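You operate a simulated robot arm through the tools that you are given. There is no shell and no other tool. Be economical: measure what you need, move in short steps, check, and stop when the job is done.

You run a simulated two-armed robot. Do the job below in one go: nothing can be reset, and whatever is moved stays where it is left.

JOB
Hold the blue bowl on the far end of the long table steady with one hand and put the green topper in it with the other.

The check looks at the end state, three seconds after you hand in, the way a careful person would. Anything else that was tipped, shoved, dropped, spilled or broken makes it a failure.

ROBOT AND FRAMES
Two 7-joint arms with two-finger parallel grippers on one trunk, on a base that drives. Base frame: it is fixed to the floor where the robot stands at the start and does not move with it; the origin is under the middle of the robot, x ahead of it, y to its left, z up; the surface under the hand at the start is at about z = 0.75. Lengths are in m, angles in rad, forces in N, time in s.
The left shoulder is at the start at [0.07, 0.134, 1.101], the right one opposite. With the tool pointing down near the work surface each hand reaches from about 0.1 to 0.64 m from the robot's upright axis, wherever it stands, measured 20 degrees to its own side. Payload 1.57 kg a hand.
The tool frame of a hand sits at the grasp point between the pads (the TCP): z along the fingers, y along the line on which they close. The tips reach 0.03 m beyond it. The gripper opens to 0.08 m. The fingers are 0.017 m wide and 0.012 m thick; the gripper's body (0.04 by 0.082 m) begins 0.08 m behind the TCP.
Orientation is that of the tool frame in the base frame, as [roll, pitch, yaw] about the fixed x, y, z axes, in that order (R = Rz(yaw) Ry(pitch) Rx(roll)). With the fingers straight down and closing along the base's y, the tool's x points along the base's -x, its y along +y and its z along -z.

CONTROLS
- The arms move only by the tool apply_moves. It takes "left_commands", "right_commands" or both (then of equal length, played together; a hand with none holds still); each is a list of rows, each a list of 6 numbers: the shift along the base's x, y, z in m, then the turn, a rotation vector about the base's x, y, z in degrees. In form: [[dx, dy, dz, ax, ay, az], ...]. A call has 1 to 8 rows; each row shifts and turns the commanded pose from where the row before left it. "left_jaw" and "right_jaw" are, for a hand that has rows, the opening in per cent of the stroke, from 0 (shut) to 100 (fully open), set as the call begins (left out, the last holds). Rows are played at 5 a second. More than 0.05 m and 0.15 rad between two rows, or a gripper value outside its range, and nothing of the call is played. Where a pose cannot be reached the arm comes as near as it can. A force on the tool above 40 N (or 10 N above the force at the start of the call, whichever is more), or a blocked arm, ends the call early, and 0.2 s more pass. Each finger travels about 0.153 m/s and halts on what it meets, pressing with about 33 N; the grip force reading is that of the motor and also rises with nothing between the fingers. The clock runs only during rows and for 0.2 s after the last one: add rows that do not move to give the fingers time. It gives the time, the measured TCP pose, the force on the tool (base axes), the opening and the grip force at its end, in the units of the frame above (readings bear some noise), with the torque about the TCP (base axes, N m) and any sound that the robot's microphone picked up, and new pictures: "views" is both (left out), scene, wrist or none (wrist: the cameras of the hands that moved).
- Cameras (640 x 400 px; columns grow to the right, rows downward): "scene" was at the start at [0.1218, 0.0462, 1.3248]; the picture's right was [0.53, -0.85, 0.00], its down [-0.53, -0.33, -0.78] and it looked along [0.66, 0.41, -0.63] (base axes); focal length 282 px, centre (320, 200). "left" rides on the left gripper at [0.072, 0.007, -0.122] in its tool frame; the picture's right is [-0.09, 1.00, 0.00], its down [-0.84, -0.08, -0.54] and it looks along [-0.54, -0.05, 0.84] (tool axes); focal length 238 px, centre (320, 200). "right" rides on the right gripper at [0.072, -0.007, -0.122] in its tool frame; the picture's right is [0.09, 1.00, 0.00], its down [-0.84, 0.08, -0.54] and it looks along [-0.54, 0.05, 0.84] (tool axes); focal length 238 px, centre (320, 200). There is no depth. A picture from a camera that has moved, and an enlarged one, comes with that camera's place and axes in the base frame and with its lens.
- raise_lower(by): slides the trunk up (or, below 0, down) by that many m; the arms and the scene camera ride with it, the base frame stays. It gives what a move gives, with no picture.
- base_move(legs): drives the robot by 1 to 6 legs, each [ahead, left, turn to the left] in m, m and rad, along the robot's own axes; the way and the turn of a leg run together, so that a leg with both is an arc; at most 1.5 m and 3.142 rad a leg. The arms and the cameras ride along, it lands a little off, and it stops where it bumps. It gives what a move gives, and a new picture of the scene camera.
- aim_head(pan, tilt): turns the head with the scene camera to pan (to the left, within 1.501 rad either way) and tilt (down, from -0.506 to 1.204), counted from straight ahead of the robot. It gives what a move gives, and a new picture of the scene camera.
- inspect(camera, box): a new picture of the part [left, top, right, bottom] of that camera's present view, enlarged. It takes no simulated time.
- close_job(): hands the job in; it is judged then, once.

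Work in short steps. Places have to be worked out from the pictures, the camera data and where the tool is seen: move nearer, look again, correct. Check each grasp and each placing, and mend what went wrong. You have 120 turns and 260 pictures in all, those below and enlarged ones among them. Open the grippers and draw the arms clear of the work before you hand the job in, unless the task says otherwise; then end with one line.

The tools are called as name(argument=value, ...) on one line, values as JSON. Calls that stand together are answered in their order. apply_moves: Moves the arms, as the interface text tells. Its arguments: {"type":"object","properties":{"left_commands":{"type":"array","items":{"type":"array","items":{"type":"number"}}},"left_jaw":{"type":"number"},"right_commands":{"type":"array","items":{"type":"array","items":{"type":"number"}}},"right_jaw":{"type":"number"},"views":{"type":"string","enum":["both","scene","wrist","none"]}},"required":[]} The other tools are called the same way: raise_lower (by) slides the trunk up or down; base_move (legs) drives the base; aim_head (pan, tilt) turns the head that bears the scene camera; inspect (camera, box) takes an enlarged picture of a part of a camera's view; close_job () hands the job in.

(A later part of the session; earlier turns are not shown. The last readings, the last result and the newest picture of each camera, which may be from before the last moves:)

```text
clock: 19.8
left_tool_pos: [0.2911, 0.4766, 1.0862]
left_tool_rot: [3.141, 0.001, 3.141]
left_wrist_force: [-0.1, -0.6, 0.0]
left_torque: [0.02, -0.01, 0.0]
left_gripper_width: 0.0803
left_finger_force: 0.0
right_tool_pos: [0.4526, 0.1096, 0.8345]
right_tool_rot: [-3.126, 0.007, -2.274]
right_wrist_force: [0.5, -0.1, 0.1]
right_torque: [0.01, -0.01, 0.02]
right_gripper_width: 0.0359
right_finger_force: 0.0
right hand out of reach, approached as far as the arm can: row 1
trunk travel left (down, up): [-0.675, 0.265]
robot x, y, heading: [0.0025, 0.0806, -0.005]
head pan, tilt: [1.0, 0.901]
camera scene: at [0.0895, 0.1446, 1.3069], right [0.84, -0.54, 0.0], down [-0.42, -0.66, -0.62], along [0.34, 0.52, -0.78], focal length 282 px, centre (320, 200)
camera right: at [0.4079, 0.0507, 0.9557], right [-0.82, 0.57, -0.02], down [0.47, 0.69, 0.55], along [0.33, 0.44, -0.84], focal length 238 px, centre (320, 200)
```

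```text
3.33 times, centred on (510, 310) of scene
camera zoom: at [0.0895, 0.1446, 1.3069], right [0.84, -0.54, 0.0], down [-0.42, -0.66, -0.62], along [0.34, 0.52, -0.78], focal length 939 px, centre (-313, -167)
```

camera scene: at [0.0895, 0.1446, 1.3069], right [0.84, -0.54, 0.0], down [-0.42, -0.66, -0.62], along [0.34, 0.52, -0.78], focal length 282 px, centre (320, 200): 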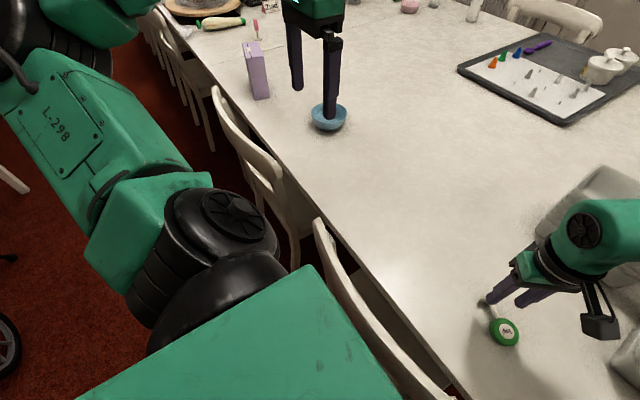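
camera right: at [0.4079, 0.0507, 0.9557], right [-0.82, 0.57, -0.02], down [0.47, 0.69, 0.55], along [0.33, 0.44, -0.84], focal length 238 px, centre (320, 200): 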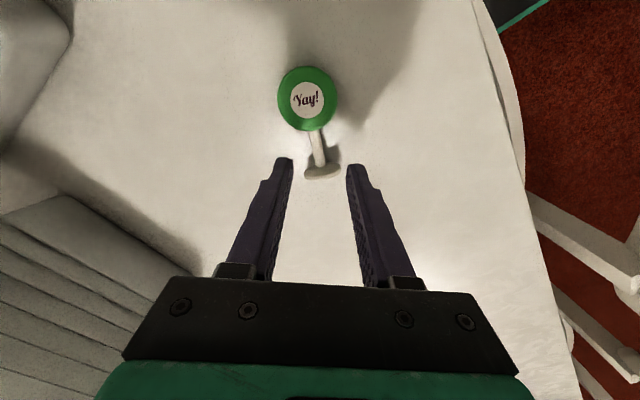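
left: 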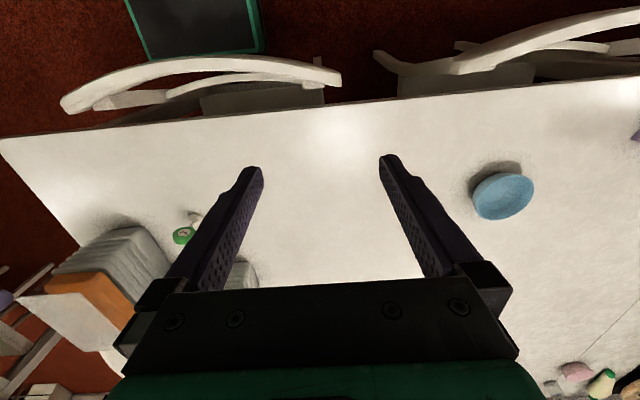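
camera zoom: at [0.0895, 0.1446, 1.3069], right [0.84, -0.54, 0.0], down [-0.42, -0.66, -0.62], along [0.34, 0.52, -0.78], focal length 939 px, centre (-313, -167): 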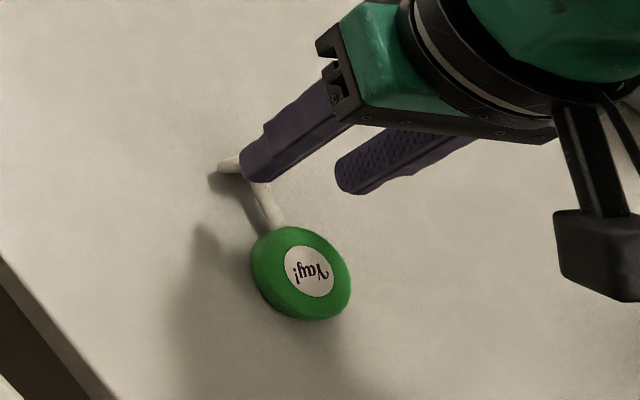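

The stem's midpoint is at (0.455, 0.107), centred between the open fingers. I'm descending to z of about 0.785.

apply_moves(right_commands=[[0.002, -0.001, -0.025, 0, 0, 0], [0, 0, -0.024, 0, 0, 0], [0, 0, 0, 0, 0, 0]])

inspect(camera="right", box=[240, 100, 400, 220])

```text
clock: 20.6
left_tool_pos: [0.2919, 0.4764, 1.0855]
left_tool_rot: [3.141, 0.0, 3.141]
left_wrist_force: [0.3, 0.4, -0.3]
left_torque: [-0.03, -0.04, 0.02]
left_gripper_width: 0.0798
left_finger_force: 0.1
right_tool_pos: [0.4519, 0.1101, 0.8111]
right_tool_rot: [-3.124, 0.011, -2.276]
right_wrist_force: [0.0, -0.4, 0.2]
right_torque: [0.01, 0.05, 0.02]
right_gripper_width: 0.0358
right_finger_force: 0.0
right hand out of reach, approached as far as the arm can: row 1
trunk travel left (down, up): [-0.675, 0.265]
robot x, y, heading: [0.0, 0.0846, 0.0]
head pan, tilt: [1.0, 0.901]
camera scene: at [0.0896, 0.1447, 1.3069], right [0.84, -0.54, 0.0], down [-0.42, -0.66, -0.62], along [0.34, 0.52, -0.78], focal length 282 px, centre (320, 200)
camera right: at [0.4064, 0.0509, 0.9318], right [-0.82, 0.57, -0.02], down [0.47, 0.69, 0.55], along [0.33, 0.44, -0.84], focal length 238 px, centre (320, 200)
```

scene: 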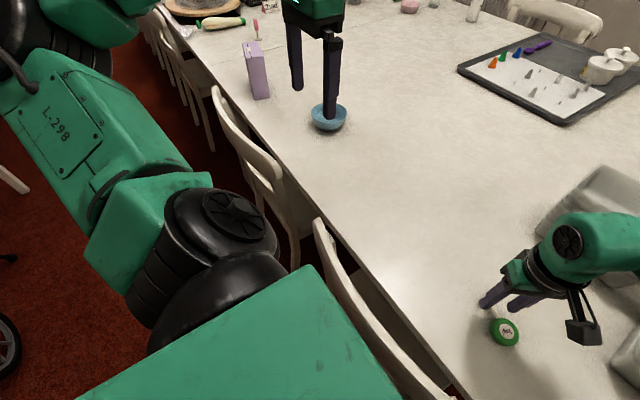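
right: 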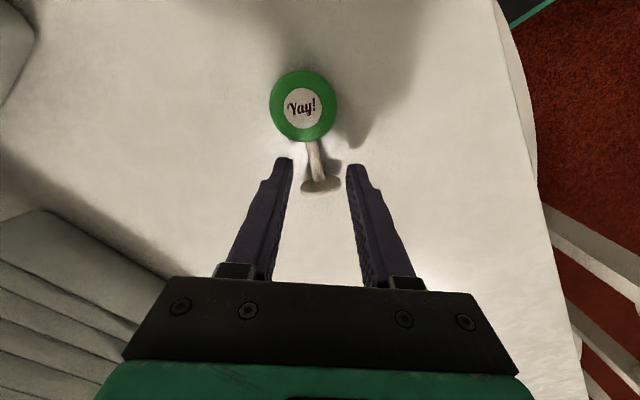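

```text
3.33 times, centred on (320, 160) of right
camera zoom: at [0.4064, 0.0509, 0.9318], right [-0.82, 0.57, -0.02], down [0.47, 0.69, 0.55], along [0.33, 0.44, -0.84], focal length 794 px, centre (320, 333)
```

zoom: 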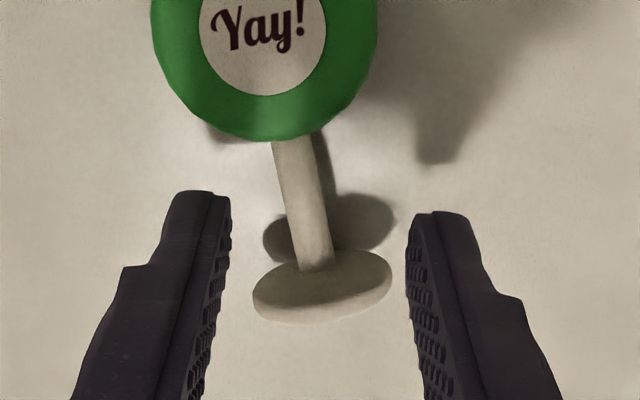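

I'm at the yaw limit, so commands are being clamped. I'll back the yaw off 1°, shift 3 mm and finish the descent.

apply_moves(right_commands=[[0.0025, -0.003, 0, 0, 0, -1.5], [0, 0, -0.013, 0, 0, 0], [0, 0, -0.012, 0, 0, 0], [0, 0, 0, 0, 0, 0]])

inspect(camera="right", box=[240, 100, 400, 220])

inspect(camera="scene", box=[430, 250, 590, 370])

```text
clock: 21.6
left_tool_pos: [0.2919, 0.4769, 1.0871]
left_tool_rot: [3.141, 0.0, -3.141]
left_wrist_force: [-0.3, 0.6, 0.5]
left_torque: [0.0, -0.01, -0.02]
left_gripper_width: 0.0801
left_finger_force: 0.1
right_tool_pos: [0.4521, 0.1082, 0.7863]
right_tool_rot: [-3.125, 0.009, -2.301]
right_wrist_force: [-0.3, -0.3, -0.7]
right_torque: [-0.02, 0.03, -0.01]
right_gripper_width: 0.0361
right_finger_force: 0.0
trunk travel left (down, up): [-0.675, 0.265]
robot x, y, heading: [0.0017, 0.0819, 0.001]
head pan, tilt: [1.0, 0.901]
camera scene: at [0.0896, 0.1447, 1.3069], right [0.84, -0.54, 0.0], down [-0.42, -0.66, -0.62], along [0.34, 0.52, -0.78], focal length 282 px, centre (320, 200)
camera right: at [0.408, 0.0497, 0.9072], right [-0.8, 0.59, -0.02], down [0.49, 0.68, 0.55], along [0.34, 0.43, -0.84], focal length 238 px, centre (320, 200)
```

scene: 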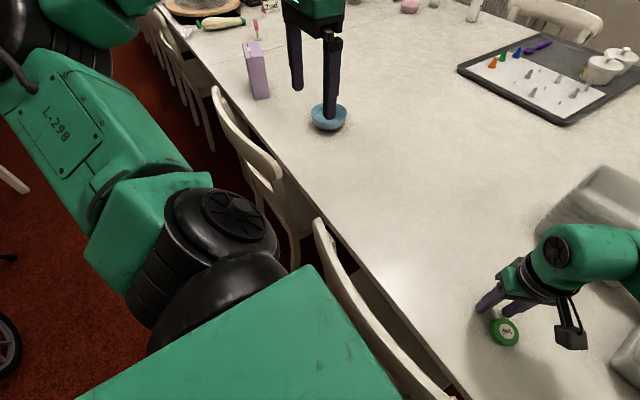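
right: 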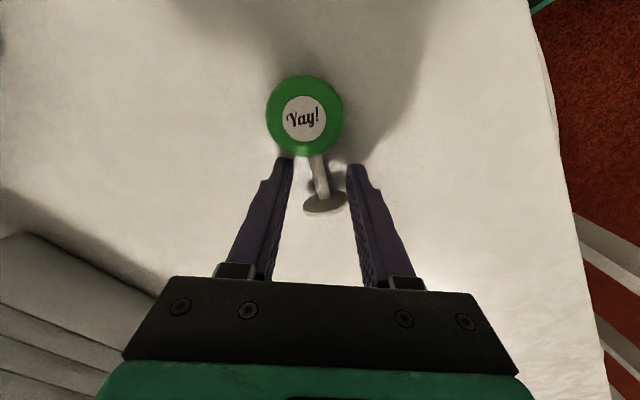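

```text
3.33 times, centred on (320, 160) of right
camera zoom: at [0.408, 0.0497, 0.9072], right [-0.8, 0.59, -0.02], down [0.49, 0.68, 0.55], along [0.34, 0.43, -0.84], focal length 794 px, centre (320, 333)
```

zoom: 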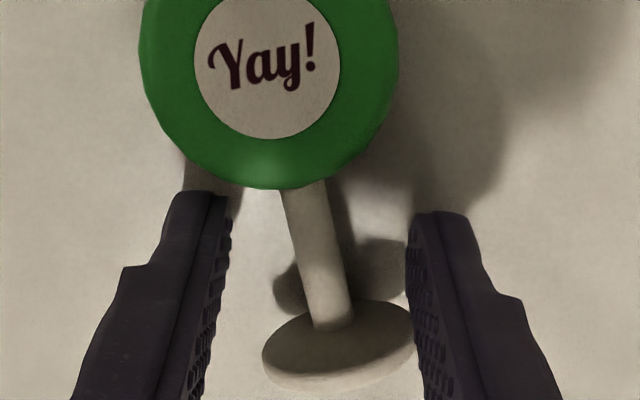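

```text
3.33 times, centred on (510, 310) of scene
camera zoom: at [0.0896, 0.1447, 1.3069], right [0.84, -0.54, 0.0], down [-0.42, -0.66, -0.62], along [0.34, 0.52, -0.78], focal length 939 px, centre (-313, -167)
```

zoom: 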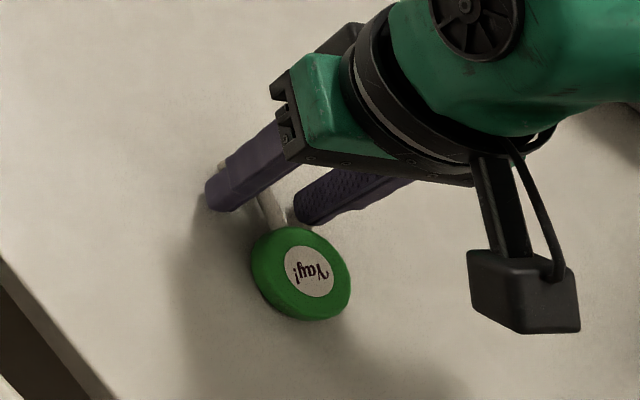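

The stem runs centrally between the fingertips, clear of the disc. Closing now.

apply_moves(right_commands=[[0, 0, 0, 0, 0, 0], [0, 0, 0, 0, 0, 0], [0, 0, 0, 0, 0, 0]], right_jaw=0)

inspect(camera="right", box=[240, 100, 400, 220])

```text
clock: 22.4
left_tool_pos: [0.2915, 0.4771, 1.0858]
left_tool_rot: [3.14, 0.001, -3.141]
left_wrist_force: [0.5, -0.2, -0.8]
left_torque: [-0.01, 0.05, -0.02]
left_gripper_width: 0.0803
left_finger_force: 0.0
right_tool_pos: [0.4531, 0.1069, 0.7869]
right_tool_rot: [-3.125, 0.01, -2.3]
right_wrist_force: [0.5, -0.2, 3.8]
right_torque: [-0.07, 0.15, 0.0]
right_gripper_width: 0.0077
right_finger_force: 26.6
trunk travel left (down, up): [-0.675, 0.265]
robot x, y, heading: [-0.0015, 0.0802, -0.001]
head pan, tilt: [1.0, 0.901]
camera scene: at [0.0892, 0.1448, 1.307], right [0.84, -0.54, 0.0], down [-0.42, -0.66, -0.62], along [0.34, 0.52, -0.78], focal length 282 px, centre (320, 200)
camera right: at [0.4077, 0.0499, 0.9078], right [-0.8, 0.59, -0.02], down [0.49, 0.68, 0.55], along [0.34, 0.43, -0.84], focal length 238 px, centre (320, 200)
```

scene: 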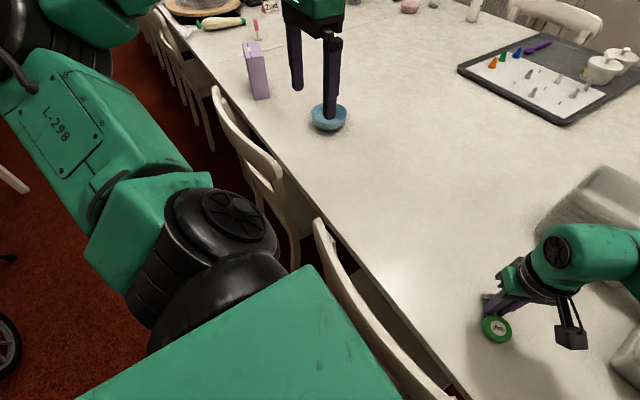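
right: 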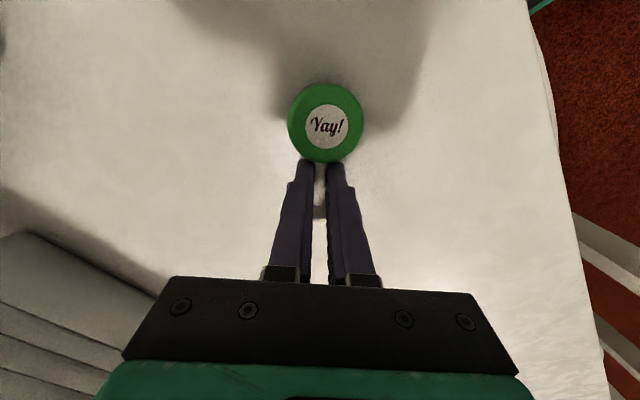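

```text
3.33 times, centred on (320, 160) of right
camera zoom: at [0.4077, 0.0499, 0.9078], right [-0.8, 0.59, -0.02], down [0.49, 0.68, 0.55], along [0.34, 0.43, -0.84], focal length 794 px, centre (320, 333)
```

zoom: 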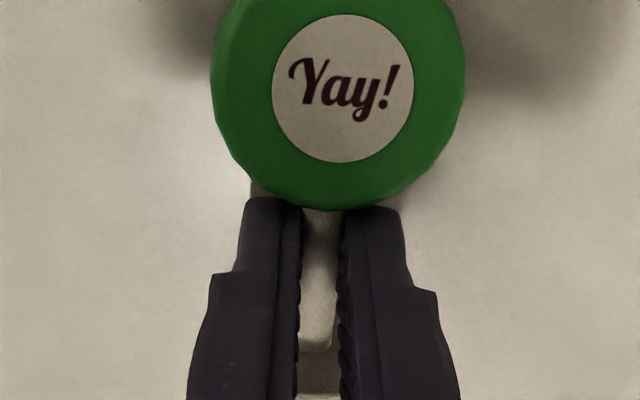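

The stem is pinched at 7.7 mm and has aligned itself to the pads. I'm lifting gently and checking.

apply_moves(right_commands=[[0, 0, 0.01, 0, 0, 0], [0, 0, 0.015, 0, 0, 0], [0, 0, 0.02, 0, 0, 0], [0, 0, 0.02, 0, 0, 0], [0, 0, 0, 0, 0, 0]], views="wrist")

```text
clock: 23.6
left_tool_pos: [0.2921, 0.4777, 1.0866]
left_tool_rot: [3.142, 0.001, -3.141]
left_wrist_force: [-0.6, -0.6, -0.5]
left_torque: [-0.04, 0.01, 0.02]
left_gripper_width: 0.0802
left_finger_force: 0.1
right_tool_pos: [0.4537, 0.1078, 0.8519]
right_tool_rot: [-3.127, 0.007, -2.301]
right_wrist_force: [0.1, -0.5, 0.0]
right_torque: [-0.03, 0.01, 0.0]
right_gripper_width: 0.0072
right_finger_force: 26.8
trunk travel left (down, up): [-0.675, 0.265]
robot x, y, heading: [0.0016, 0.0771, -0.001]
head pan, tilt: [1.0, 0.901]
camera right: at [0.4082, 0.0499, 0.9721], right [-0.8, 0.59, -0.02], down [0.49, 0.68, 0.55], along [0.34, 0.43, -0.84], focal length 238 px, centre (320, 200)
```

right: 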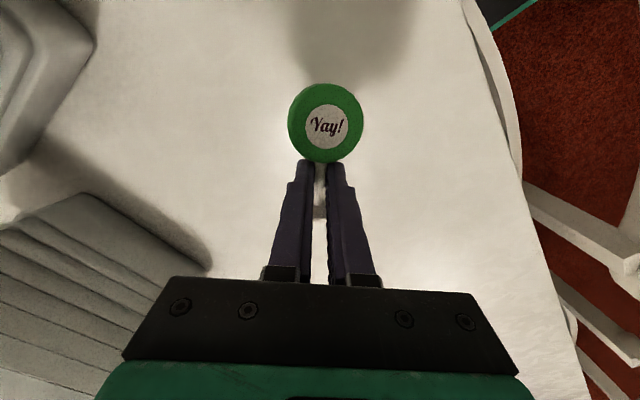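

The topper is held firmly. I'm raising it to about 0.95, then driving left along the table in two legs so the bowl is roughly dead ahead.

apply_moves(right_commands=[[0, 0, 0.035, 0, 0, 0], [0, 0, 0.035, 0, 0, 0], [-0.02, 0, 0.035, 0, 0, 0]], views="none")

base_move(legs=[[0, 0.35, 0]])

```text
clock: 24.4
left_tool_pos: [0.2902, 0.4785, 1.0874]
left_tool_rot: [3.141, 0.002, -3.141]
left_wrist_force: [-0.2, 0.8, -0.6]
left_torque: [-0.02, -0.02, 0.02]
left_gripper_width: 0.08
left_finger_force: 0.1
right_tool_pos: [0.4316, 0.1058, 0.9547]
right_tool_rot: [-3.126, 0.008, -2.299]
right_wrist_force: [0.1, 0.3, -0.6]
right_torque: [0.03, 0.02, 0.01]
right_gripper_width: 0.0077
right_finger_force: 26.9
trunk travel left (down, up): [-0.675, 0.265]
robot x, y, heading: [0.0006, 0.0803, -0.003]
head pan, tilt: [1.0, 0.901]
```

```text
clock: 26.6
left_tool_pos: [0.2899, 0.8277, 1.0859]
left_tool_rot: [3.141, 0.001, -3.138]
left_wrist_force: [0.2, -0.7, 0.6]
left_torque: [0.0, 0.0, 0.04]
left_gripper_width: 0.0801
left_finger_force: 0.0
right_tool_pos: [0.4318, 0.4566, 0.9544]
right_tool_rot: [-3.127, 0.009, -2.294]
right_wrist_force: [0.4, 0.1, 0.4]
right_torque: [0.0, 0.01, -0.05]
right_gripper_width: 0.0076
right_finger_force: 26.4
trunk travel left (down, up): [-0.675, 0.265]
robot x, y, heading: [-0.0017, 0.4258, 0.004]
head pan, tilt: [1.0, 0.901]
camera scene: at [0.0886, 0.4943, 1.3069], right [0.84, -0.54, 0.0], down [-0.42, -0.66, -0.62], along [0.33, 0.52, -0.78], focal length 282 px, centre (320, 200)
```

scene: 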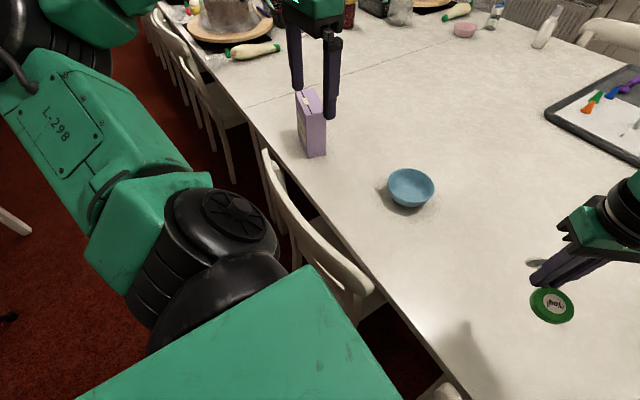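

The bowl is at about (0.525, 0.762), with a rim about 0.11 m across. I want the topper's disc side facing +y, so that leaning the hand toward -y later tips it disc-up and leaves room for the left hand. I'm turning the right hand about -135° in two calls, well above the table.

apply_moves(right_commands=[[0, 0, 0, 0, 0, -8.5], [0, 0, 0, 0, 0, -8.5], [0, 0, 0, 0, 0, -8.5], [0, 0, 0, 0, 0, -8.5], [0, 0, 0, 0, 0, -8.5], [0, 0, 0, 0, 0, -8.5], [0, 0, 0, 0, 0, -8.5], [0, 0, 0, 0, 0, -8.5]], views="none")

apply_moves(right_commands=[[0, 0, 0, 0, 0, -8.5], [0, 0, 0, 0, 0, -8.5], [0, 0, 0, 0, 0, -8.5], [0, 0, 0, 0, 0, -8.5], [0, 0, 0, 0, 0, -8.5], [0, 0, 0, 0, 0, -8.5], [0, 0, 0, 0, 0, -8.5], [0, 0, 0, 0, 0, -8.5]])

```text
clock: 28.4
left_tool_pos: [0.2901, 0.8279, 1.0866]
left_tool_rot: [3.141, -0.002, -3.139]
left_wrist_force: [0.2, 0.8, -0.5]
left_torque: [0.0, -0.01, -0.01]
left_gripper_width: 0.0798
left_finger_force: 0.1
right_tool_pos: [0.4318, 0.4577, 0.9545]
right_tool_rot: [-3.126, 0.009, 2.799]
right_wrist_force: [-1.0, -0.5, 0.0]
right_torque: [-0.01, 0.03, 0.02]
right_gripper_width: 0.0074
right_finger_force: 26.7
trunk travel left (down, up): [-0.675, 0.265]
robot x, y, heading: [0.0002, 0.4295, 0.002]
head pan, tilt: [1.0, 0.901]
```

```text
clock: 30.2
left_tool_pos: [0.2887, 0.8279, 1.0862]
left_tool_rot: [-3.141, 0.0, -3.137]
left_wrist_force: [0.1, 0.1, 0.3]
left_torque: [0.0, 0.01, -0.02]
left_gripper_width: 0.08
left_finger_force: 0.1
right_tool_pos: [0.4329, 0.4576, 0.9544]
right_tool_rot: [-3.126, 0.009, 1.611]
right_wrist_force: [-0.3, 0.9, -0.1]
right_torque: [0.01, -0.04, 0.03]
right_gripper_width: 0.0076
right_finger_force: 26.8
trunk travel left (down, up): [-0.675, 0.265]
robot x, y, heading: [-0.0023, 0.4278, 0.001]
head pan, tilt: [1.0, 0.901]
camera scene: at [0.0886, 0.4949, 1.3069], right [0.84, -0.54, 0.0], down [-0.42, -0.66, -0.62], along [0.33, 0.52, -0.78], focal length 282 px, centre (320, 200)
camera right: at [0.4251, 0.5298, 1.0756], right [0.99, 0.13, -0.02], down [0.12, -0.83, 0.55], along [0.06, -0.54, -0.84], focal length 238 px, centre (320, 200)
```

scene: 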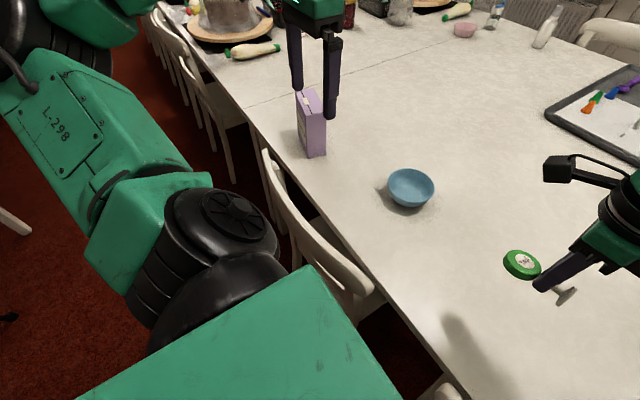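
right: 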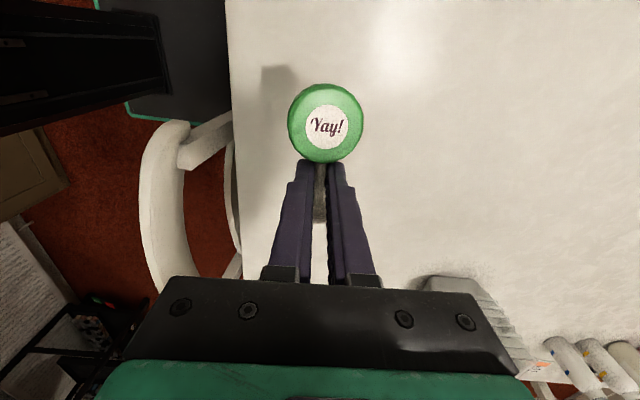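

The turn worked and the grip is intact. Next I'm leaning the hand (rotation about +x, so fingers point down and toward +y) while shifting it to -y, to test reach and clear the view of the bowl.

apply_moves(right_commands=[[0, -0.02, 0.005, 8.5, 0, 0], [0, -0.02, 0.005, 8.5, 0, 0], [0, -0.02, 0.005, 8.5, 0, 0], [0, -0.02, 0.005, 8.5, 0, 0], [0, -0.02, 0, 6, 0, 0]])

```text
clock: 31.4
left_tool_pos: [0.2877, 0.8273, 1.0881]
left_tool_rot: [3.139, 0.0, -3.137]
left_wrist_force: [-0.4, -0.2, -0.7]
left_torque: [0.0, -0.03, -0.03]
left_gripper_width: 0.0801
left_finger_force: 0.0
right_tool_pos: [0.4335, 0.3565, 0.9742]
right_tool_rot: [3.121, -0.692, 1.63]
right_wrist_force: [0.0, 0.6, -0.2]
right_torque: [0.03, 0.01, 0.01]
right_gripper_width: 0.0076
right_finger_force: 26.5
trunk travel left (down, up): [-0.675, 0.265]
robot x, y, heading: [-0.0033, 0.4272, 0.001]
head pan, tilt: [1.0, 0.901]
camera scene: at [0.0882, 0.4937, 1.307], right [0.84, -0.54, 0.0], down [-0.42, -0.66, -0.62], along [0.33, 0.53, -0.78], focal length 282 px, centre (320, 200)
camera right: at [0.4252, 0.3334, 1.1132], right [0.99, 0.12, 0.08], down [0.12, -0.99, -0.12], along [0.06, 0.12, -0.99], focal length 238 px, centre (320, 200)
```

scene: 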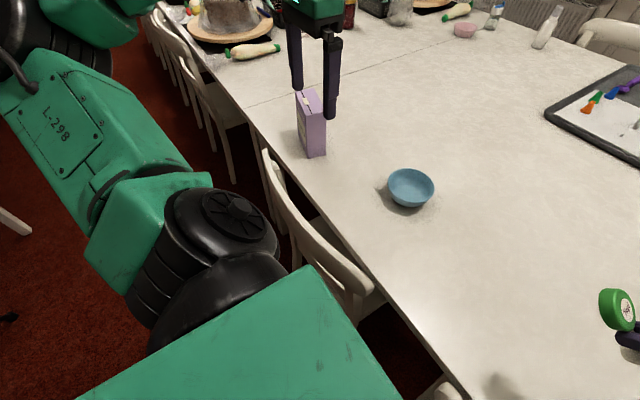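
right: 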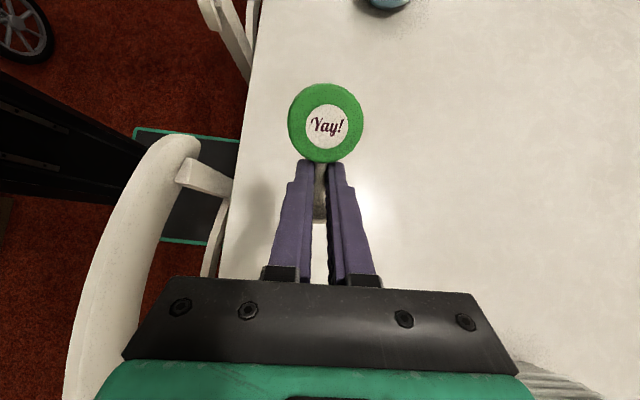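

The 40° lean is fine. Driving left 0.30 m so the bowl is about ahead, then aiming the head at it.

base_move(legs=[[0, 0.3, 0]])

aim_head(pan=0.15, tilt=0.85)

```text
clock: 33.4
left_tool_pos: [0.2867, 1.1194, 1.0861]
left_tool_rot: [3.141, 0.001, -3.135]
left_wrist_force: [-0.1, -0.2, 0.6]
left_torque: [0.01, 0.02, -0.01]
left_gripper_width: 0.0798
left_finger_force: 0.1
right_tool_pos: [0.4322, 0.6491, 0.9747]
right_tool_rot: [3.12, -0.689, 1.631]
right_wrist_force: [0.2, -0.5, -0.2]
right_torque: [-0.03, 0.0, 0.0]
right_gripper_width: 0.0077
right_finger_force: 27.0
trunk travel left (down, up): [-0.675, 0.265]
robot x, y, heading: [-0.002, 0.7205, 0.009]
head pan, tilt: [1.0, 0.901]
camera scene: at [0.0867, 0.7854, 1.307], right [0.85, -0.53, 0.0], down [-0.42, -0.66, -0.62], along [0.33, 0.53, -0.78], focal length 282 px, centre (320, 200)
```

scene: 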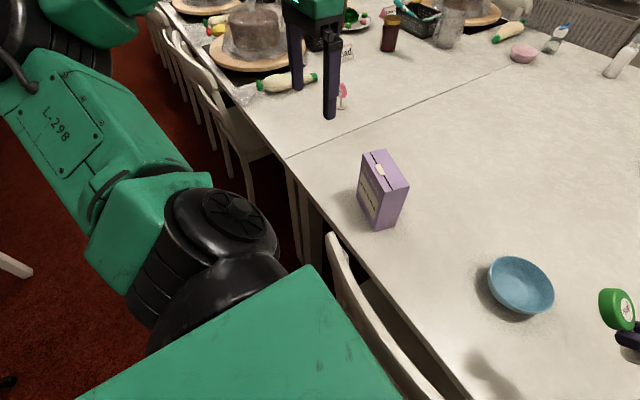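

```text
clock: 34.6
left_tool_pos: [0.2866, 1.1213, 1.0861]
left_tool_rot: [-3.141, 0.0, -3.132]
left_wrist_force: [0.5, -0.8, -0.2]
left_torque: [0.05, 0.03, -0.02]
left_gripper_width: 0.08
left_finger_force: 0.0
right_tool_pos: [0.4322, 0.649, 0.9731]
right_tool_rot: [3.119, -0.689, 1.631]
right_wrist_force: [-0.1, 0.7, -0.9]
right_torque: [-0.03, -0.04, 0.03]
right_gripper_width: 0.0076
right_finger_force: 26.6
trunk travel left (down, up): [-0.675, 0.265]
robot x, y, heading: [-0.0028, 0.7205, 0.006]
head pan, tilt: [0.15, 0.85]
camera scene: at [0.1236, 0.7348, 1.3108], right [0.16, -0.99, 0.0], down [-0.74, -0.12, -0.66], along [0.65, 0.1, -0.75], focal length 282 px, centre (320, 200)
```

scene: 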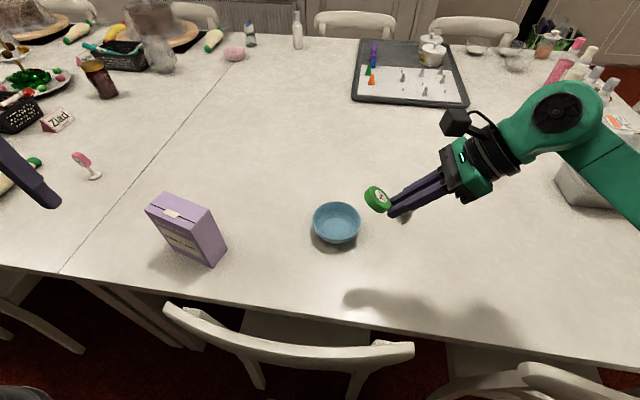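

Clear view now: the bowl rim is centred at about (0.513, 0.758, 0.797). I'll zoom in to measure it and the carton's clearance.

inspect(camera="scene", box=[280, 170, 400, 260])

inspect(camera="left", box=[0, 0, 640, 400])

```text
4.44 times, centred on (340, 215) of scene
camera zoom: at [0.1236, 0.7348, 1.3108], right [0.16, -0.99, 0.0], down [-0.74, -0.12, -0.66], along [0.65, 0.1, -0.75], focal length 1252 px, centre (231, 133)
```

zoom: 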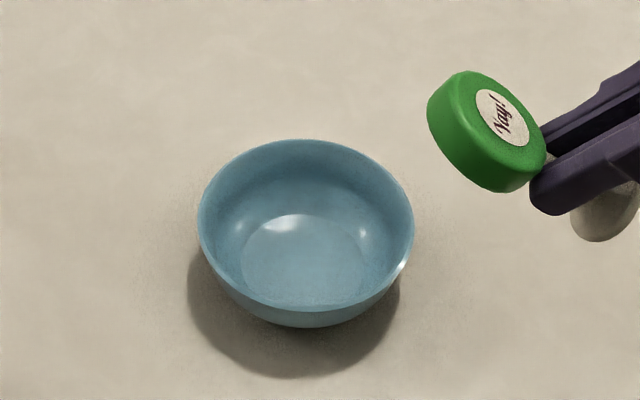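

```text
1.00 times, centred on (320, 200) of left (not enlarged: the box is as wide or as high as the picture)
camera zoom: at [0.2143, 1.1267, 1.2075], right [0.09, 1.0, 0.0], down [0.84, -0.07, 0.54], along [0.54, -0.05, -0.84], focal length 238 px, centre (320, 200)
```

zoom: 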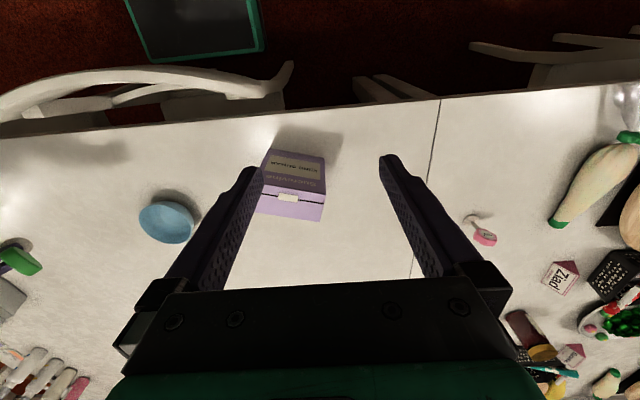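

Bowl rim: diameter about 0.11, centre about (0.513, 0.757), top at about 0.797. The carton is at x 0.38–0.45, y 1.0–1.09 and up to 0.93. I'm moving the left hand high over toward the bowl while leaning it outward 30°, jaw half open.

apply_moves(left_commands=[[0.015, -0.036, 0, -5, 0, 0], [0.018, -0.037, 0, -5, 0, 0], [0.02, -0.037, -0.005, -5, 0, 0], [0.02, -0.037, -0.01, -5, 0, 0], [0.02, -0.037, -0.01, -5, 0, 0], [0.02, -0.036, -0.01, -5, 0, 0]], left_jaw=50)

```text
clock: 36.0
left_tool_pos: [0.4018, 0.9002, 1.0504]
left_tool_rot: [-2.618, -0.006, -3.134]
left_wrist_force: [0.0, -0.4, 0.5]
left_torque: [0.03, -0.02, 0.01]
left_gripper_width: 0.0397
left_finger_force: 0.1
right_tool_pos: [0.4332, 0.6491, 0.9734]
right_tool_rot: [3.123, -0.69, 1.627]
right_wrist_force: [-0.7, 0.4, -0.3]
right_torque: [0.03, 0.02, -0.01]
right_gripper_width: 0.0076
right_finger_force: 26.4
trunk travel left (down, up): [-0.675, 0.265]
robot x, y, heading: [-0.0049, 0.7236, 0.008]
head pan, tilt: [0.15, 0.85]
camera scene: at [0.1249, 0.7336, 1.3107], right [0.16, -0.99, 0.0], down [-0.74, -0.12, -0.66], along [0.65, 0.1, -0.75], focal length 282 px, centre (320, 200)
camera left: at [0.3289, 0.9674, 1.1522], right [0.08, 0.86, -0.5], down [0.84, 0.21, 0.5], along [0.54, -0.46, -0.71], focal length 238 px, centre (320, 200)
```

scene: 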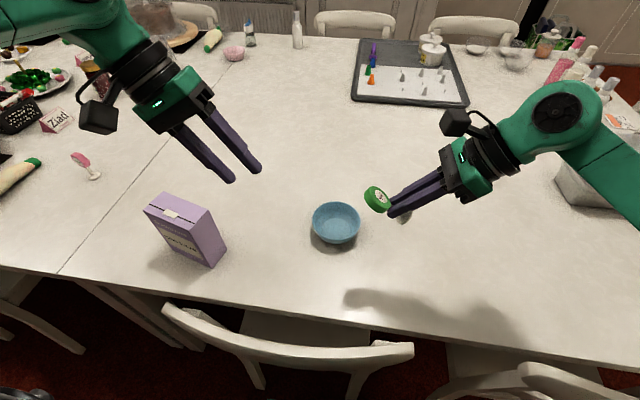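
left: 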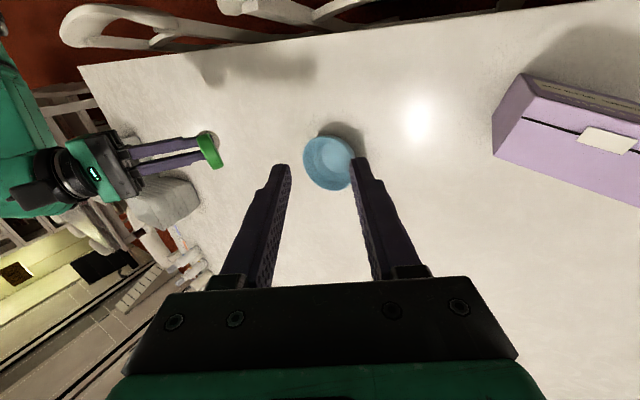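

Clear of the carton. I'm going to a standoff about 8 cm back from the +y rim along the finger axis, near (0.511, 0.863, 0.881).

apply_moves(left_commands=[[0.022, -0.0074, -0.034, 0, 0, 0], [0.022, -0.0074, -0.034, 0, 0, 0], [0.022, -0.0074, -0.034, 0, 0, 0], [0.022, -0.0074, -0.034, 0, 0, 0], [0.021, -0.0074, -0.033, 0, 0, 0], [0, 0, 0, 0, 0, 0]])

inspect(camera="scene", box=[230, 130, 430, 260])

```text
clock: 37.4
left_tool_pos: [0.5095, 0.8609, 0.8823]
left_tool_rot: [-2.618, -0.002, -3.137]
left_wrist_force: [-0.2, -0.7, 0.1]
left_torque: [0.01, -0.05, 0.01]
left_gripper_width: 0.0403
left_finger_force: 0.1
right_tool_pos: [0.4321, 0.6494, 0.9747]
right_tool_rot: [3.121, -0.689, 1.629]
right_wrist_force: [0.4, -0.4, -0.4]
right_torque: [0.02, 0.02, 0.01]
right_gripper_width: 0.0074
right_finger_force: 26.9
trunk travel left (down, up): [-0.675, 0.265]
robot x, y, heading: [-0.0022, 0.7223, 0.006]
head pan, tilt: [0.15, 0.85]
camera scene: at [0.1226, 0.7347, 1.3109], right [0.16, -0.99, 0.0], down [-0.74, -0.12, -0.66], along [0.65, 0.1, -0.75], focal length 282 px, centre (320, 200)
camera left: at [0.437, 0.9279, 0.9841], right [0.09, 0.86, -0.5], down [0.84, 0.21, 0.51], along [0.54, -0.46, -0.7], focal length 238 px, centre (320, 200)
```

scene: 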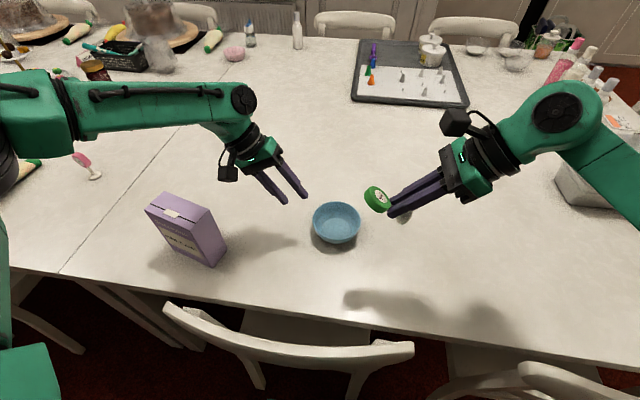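
left: 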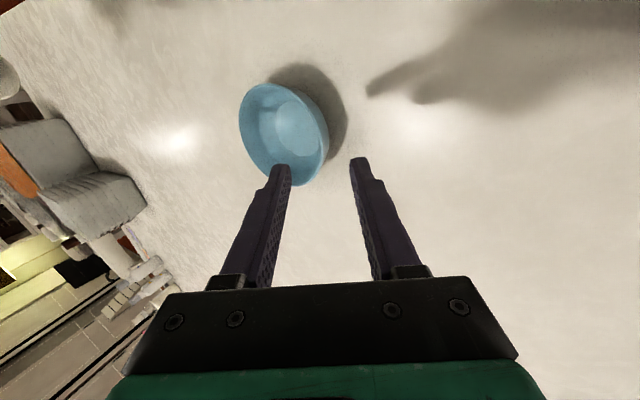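

```text
3.08 times, centred on (330, 195) of scene
camera zoom: at [0.1226, 0.7347, 1.3109], right [0.16, -0.99, 0.0], down [-0.74, -0.12, -0.66], along [0.65, 0.1, -0.75], focal length 867 px, centre (289, 215)
```

zoom: 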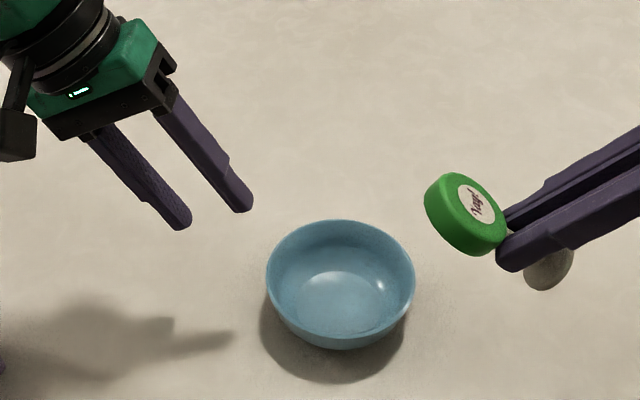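

The +y rim edge is at about (0.512, 0.816), lined up with the gap between the fingers. I'm advancing 5 cm along the finger axis and then checking.

apply_moves(left_commands=[[0.001, -0.0125, -0.0217, 0, 0, 0], [0.001, -0.0125, -0.0217, 0, 0, 0], [0, 0, 0, 0, 0, 0]])

inspect(camera="scene", box=[270, 160, 400, 260])

inspect(camera="left", box=[200, 80, 400, 220])

```text
clock: 38.2
left_tool_pos: [0.5092, 0.8379, 0.8402]
left_tool_rot: [-2.618, 0.001, -3.137]
left_wrist_force: [0.5, -0.1, 0.8]
left_torque: [0.03, -0.01, 0.0]
left_gripper_width: 0.0398
left_finger_force: 0.0
right_tool_pos: [0.433, 0.6491, 0.9741]
right_tool_rot: [3.12, -0.69, 1.632]
right_wrist_force: [0.9, -0.1, -0.4]
right_torque: [-0.02, -0.03, 0.01]
right_gripper_width: 0.0076
right_finger_force: 27.1
trunk travel left (down, up): [-0.675, 0.265]
robot x, y, heading: [0.0006, 0.723, 0.006]
head pan, tilt: [0.15, 0.85]
camera scene: at [0.1234, 0.7351, 1.3108], right [0.16, -0.99, 0.0], down [-0.74, -0.12, -0.66], along [0.65, 0.1, -0.75], focal length 282 px, centre (320, 200)
camera left: at [0.4365, 0.9043, 0.9409], right [0.09, 0.86, -0.5], down [0.84, 0.21, 0.51], along [0.54, -0.46, -0.7], focal length 238 px, centre (320, 200)
```

scene: 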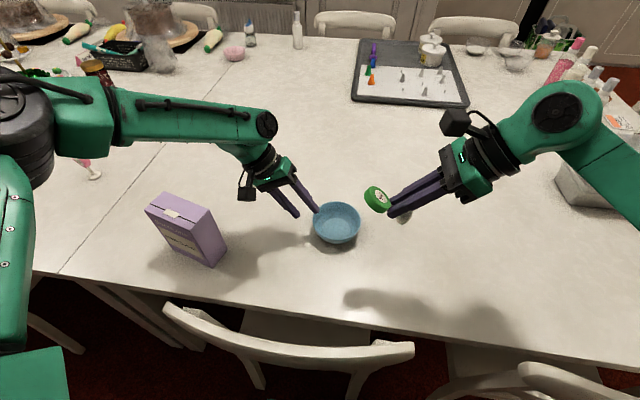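
left: 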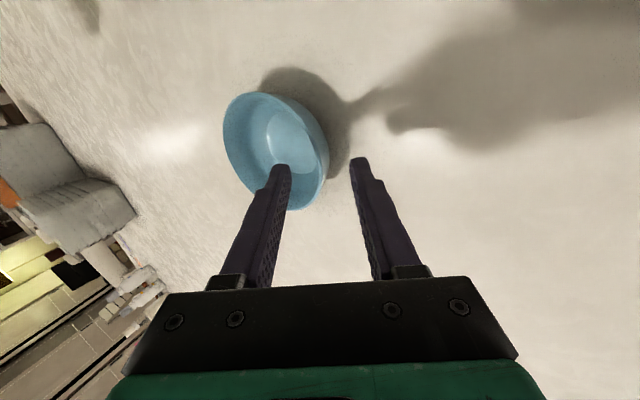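

```text
4.00 times, centred on (335, 210) of scene
camera zoom: at [0.1234, 0.7351, 1.3108], right [0.16, -0.99, 0.0], down [-0.74, -0.12, -0.66], along [0.65, 0.1, -0.75], focal length 1127 px, centre (260, 160)
```

zoom: 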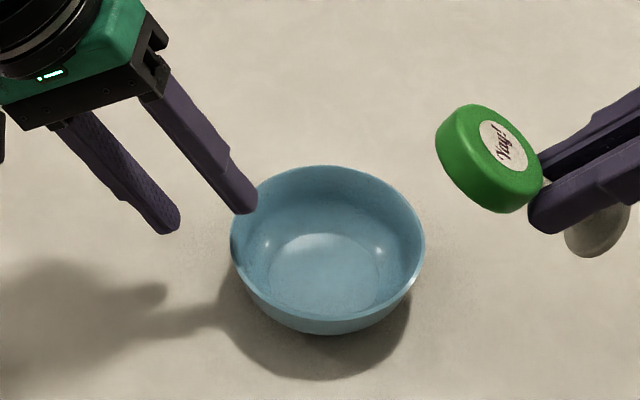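

```text
2.86 times, centred on (300, 150) of left
camera zoom: at [0.4365, 0.9043, 0.9409], right [0.09, 0.86, -0.5], down [0.84, 0.21, 0.51], along [0.54, -0.46, -0.7], focal length 681 px, centre (377, 343)
```

zoom: 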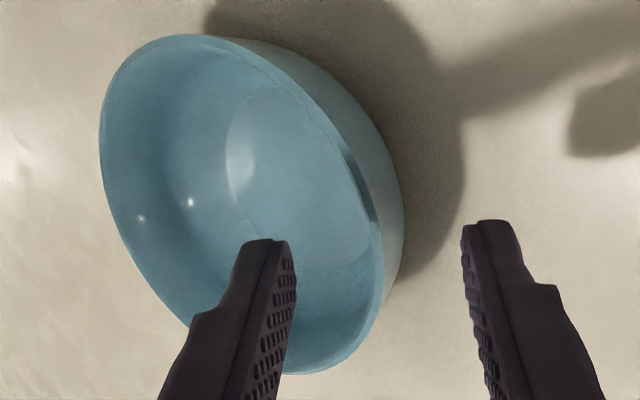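

The rim sits right at the middle of the gap. Advancing the last 3 cm so the fingers straddle the rim.

apply_moves(left_commands=[[0.001, -0.008, -0.014, 0, 0, 0], [0.001, -0.008, -0.013, 0, 0, 0], [0, 0, 0, 0, 0, 0]], views="none")

inspect(camera="scene", box=[270, 160, 400, 260])

inspect(camera="left", box=[200, 80, 400, 220])

```text
clock: 39.0
left_tool_pos: [0.494, 0.83, 0.8234]
left_tool_rot: [-2.618, -0.004, -3.135]
left_wrist_force: [-0.1, 0.1, 0.0]
left_torque: [0.0, 0.0, -0.02]
left_gripper_width: 0.0398
left_finger_force: 0.0
left hand out of reach, approached as far as the arm can: row 1, 2
right_tool_pos: [0.4335, 0.6494, 0.9738]
right_tool_rot: [3.122, -0.69, 1.63]
right_wrist_force: [-0.5, 0.0, -1.0]
right_torque: [0.01, -0.05, -0.03]
right_gripper_width: 0.0073
right_finger_force: 26.5
trunk travel left (down, up): [-0.675, 0.265]
robot x, y, heading: [-0.0018, 0.7236, 0.01]
head pan, tilt: [0.15, 0.85]
```

```text
4.00 times, centred on (335, 210) of scene
camera zoom: at [0.1237, 0.7345, 1.3108], right [0.16, -0.99, 0.0], down [-0.74, -0.12, -0.66], along [0.65, 0.1, -0.75], focal length 1127 px, centre (260, 160)
```

zoom: 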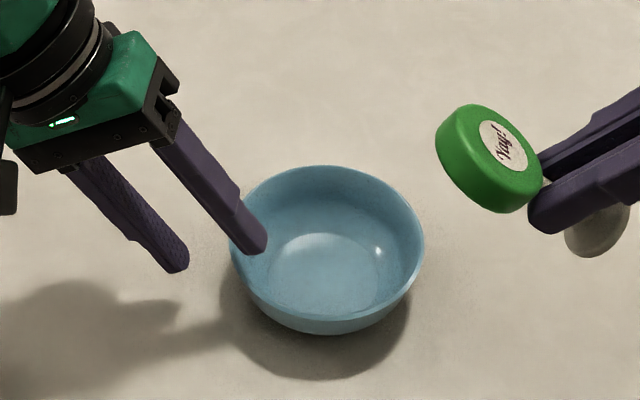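

```text
2.86 times, centred on (300, 150) of left
camera zoom: at [0.4223, 0.8963, 0.9253], right [0.09, 0.86, -0.5], down [0.84, 0.21, 0.51], along [0.54, -0.46, -0.7], focal length 681 px, centre (377, 343)
```

zoom: 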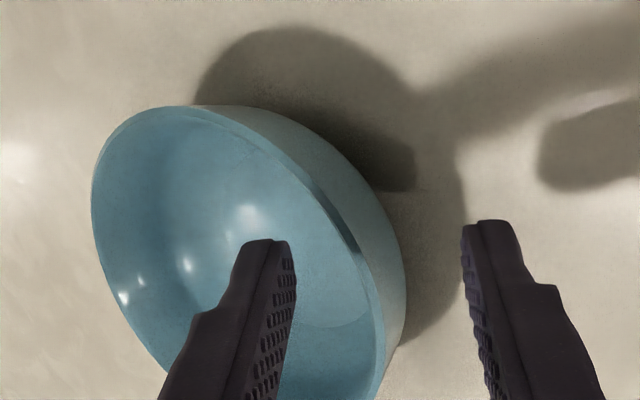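

The left arm is at its limit here and slid back to x 0.494. I'll back off 2 cm and turn the hand +20° about z, so it grips the rim radially at the near-left side, where the arm has more room.

apply_moves(left_commands=[[0, 0.01, 0.0173, 0, 0, 0], [0, 0, 0, 0, 0, 7], [0, 0, 0, 0, 0, 7], [0, 0, 0, 0, 0, 6], [0, 0, 0, 0, 0, 0]], views="none")

inspect(camera="scene", box=[270, 160, 400, 260])

inspect(camera="left", box=[200, 80, 400, 220])

```text
clock: 40.2
left_tool_pos: [0.4961, 0.8406, 0.8412]
left_tool_rot: [-2.619, -0.004, -2.785]
left_wrist_force: [0.1, 1.0, 0.2]
left_torque: [-0.01, 0.01, 0.05]
left_gripper_width: 0.0402
left_finger_force: 0.0
right_tool_pos: [0.433, 0.6487, 0.9741]
right_tool_rot: [3.122, -0.689, 1.63]
right_wrist_force: [-0.6, 0.3, -1.3]
right_torque: [-0.02, 0.05, 0.0]
right_gripper_width: 0.0075
right_finger_force: 26.5
trunk travel left (down, up): [-0.675, 0.265]
robot x, y, heading: [0.0011, 0.7209, 0.004]
head pan, tilt: [0.15, 0.85]
```

```text
4.00 times, centred on (335, 210) of scene
camera zoom: at [0.1239, 0.7345, 1.3108], right [0.16, -0.99, 0.0], down [-0.74, -0.12, -0.66], along [0.65, 0.1, -0.75], focal length 1127 px, centre (260, 160)
```

zoom: 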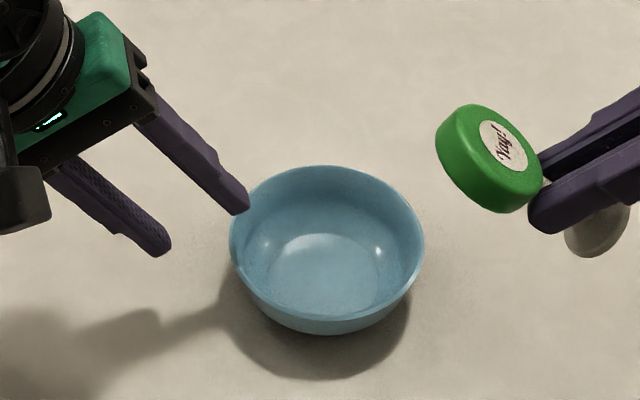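

```text
2.86 times, centred on (300, 150) of left
camera zoom: at [0.4047, 0.8772, 0.9434], right [-0.22, 0.84, -0.5], down [0.71, 0.48, 0.51], along [0.67, -0.25, -0.7], focal length 681 px, centre (377, 343)
```

zoom: 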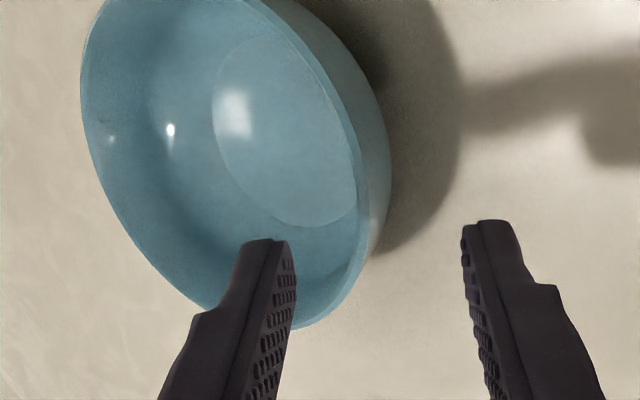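

Now aligned radially, about 5 mm outside. I'm shifting in and advancing so the rim sits between the pads.

apply_moves(left_commands=[[-0.009, -0.008, -0.005, 0, 0, 0], [0.002, -0.007, -0.0125, 0, 0, 0], [0.002, -0.0065, -0.012, 0, 0, 0], [0, 0, 0, 0, 0, 0]], views="none")

inspect(camera="scene", box=[270, 160, 400, 260])

inspect(camera="left", box=[200, 80, 400, 220])

```text
clock: 41.2
left_tool_pos: [0.4909, 0.8201, 0.8115]
left_tool_rot: [-2.618, -0.003, -2.785]
left_wrist_force: [-0.2, 0.6, 0.1]
left_torque: [0.0, 0.0, -0.01]
left_gripper_width: 0.0399
left_finger_force: 0.2
right_tool_pos: [0.4331, 0.649, 0.9741]
right_tool_rot: [3.121, -0.688, 1.63]
right_wrist_force: [-0.2, 0.6, -0.2]
right_torque: [-0.01, 0.0, -0.01]
right_gripper_width: 0.0075
right_finger_force: 26.8
trunk travel left (down, up): [-0.675, 0.265]
robot x, y, heading: [-0.0028, 0.7202, 0.007]
head pan, tilt: [0.15, 0.85]
```

```text
4.00 times, centred on (335, 210) of scene
camera zoom: at [0.1233, 0.7345, 1.3108], right [0.16, -0.99, 0.0], down [-0.74, -0.12, -0.66], along [0.65, 0.1, -0.75], focal length 1127 px, centre (260, 160)
```

zoom: 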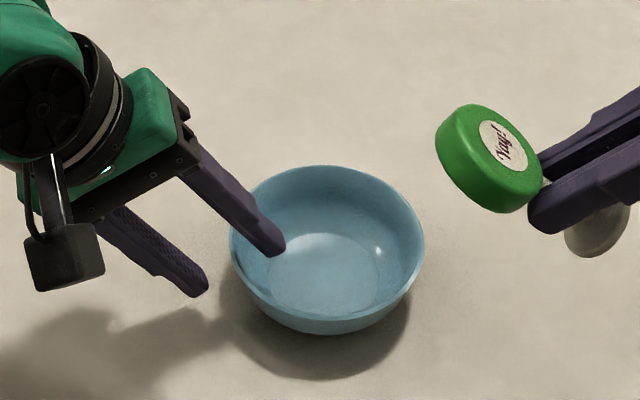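

```text
2.86 times, centred on (300, 150) of left
camera zoom: at [0.4009, 0.8567, 0.9141], right [-0.22, 0.84, -0.5], down [0.71, 0.48, 0.51], along [0.67, -0.25, -0.7], focal length 681 px, centre (377, 343)
```

zoom: 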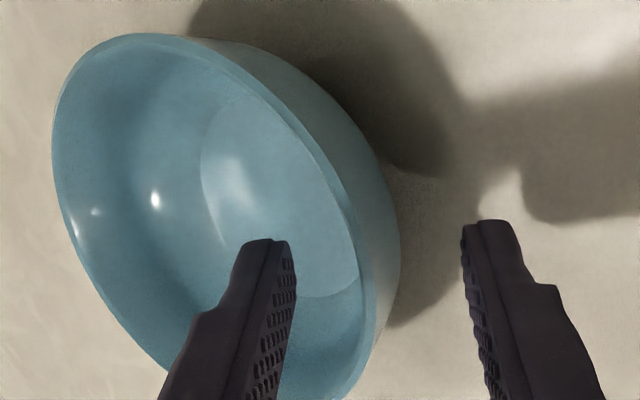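

The rim lies between the pads, within 2 mm of centre. I'm closing the left hand to hold the bowl.

apply_moves(left_commands=[[0, 0, 0, 0, 0, 0], [0, 0, 0, 0, 0, 0], [0, 0, 0, 0, 0, 0]], left_jaw=0)

inspect(camera="scene", box=[270, 160, 400, 260])

```text
clock: 42.0
left_tool_pos: [0.4921, 0.8186, 0.8115]
left_tool_rot: [-2.62, -0.003, -2.788]
left_wrist_force: [-0.6, 0.5, -0.9]
left_torque: [0.06, 0.05, 0.0]
left_gripper_width: 0.0067
left_finger_force: 27.0
right_tool_pos: [0.4335, 0.6497, 0.9739]
right_tool_rot: [3.123, -0.69, 1.629]
right_wrist_force: [-0.2, 0.5, -0.8]
right_torque: [-0.01, 0.0, 0.0]
right_gripper_width: 0.0075
right_finger_force: 27.2
trunk travel left (down, up): [-0.675, 0.265]
robot x, y, heading: [-0.0011, 0.7224, 0.007]
head pan, tilt: [0.15, 0.85]
camera scene: at [0.1238, 0.7346, 1.3108], right [0.16, -0.99, 0.0], down [-0.74, -0.12, -0.66], along [0.65, 0.1, -0.75], focal length 282 px, centre (320, 200)
camera left: at [0.4011, 0.8569, 0.9138], right [-0.22, 0.84, -0.5], down [0.72, 0.48, 0.5], along [0.66, -0.25, -0.71], focal length 238 px, centre (320, 200)
```

scene: 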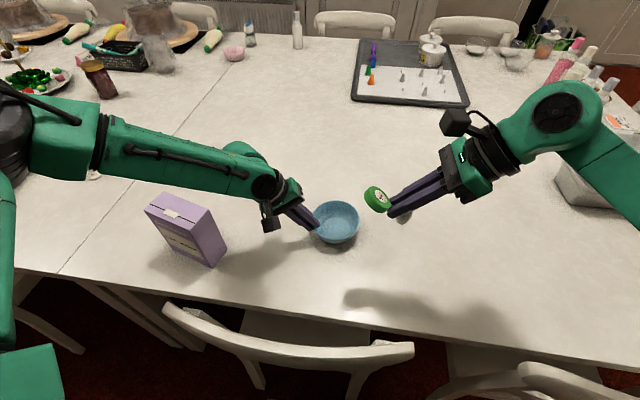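
left: 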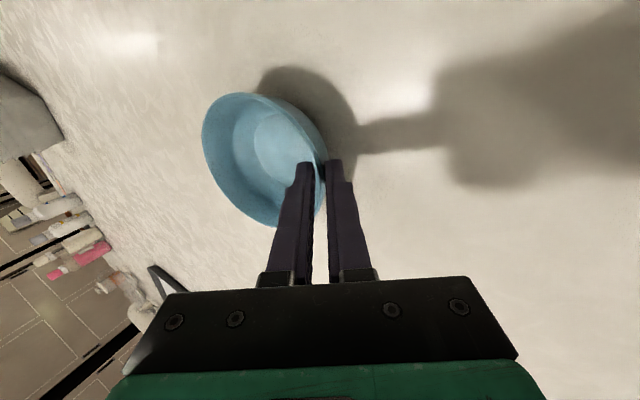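

```text
4.00 times, centred on (335, 210) of scene
camera zoom: at [0.1238, 0.7346, 1.3108], right [0.16, -0.99, 0.0], down [-0.74, -0.12, -0.66], along [0.65, 0.1, -0.75], focal length 1127 px, centre (260, 160)
```

zoom: 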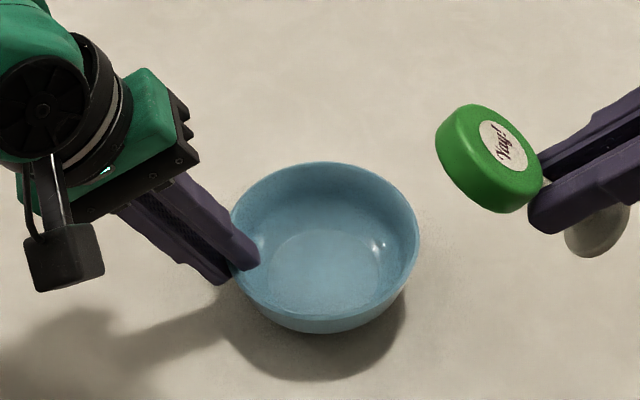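

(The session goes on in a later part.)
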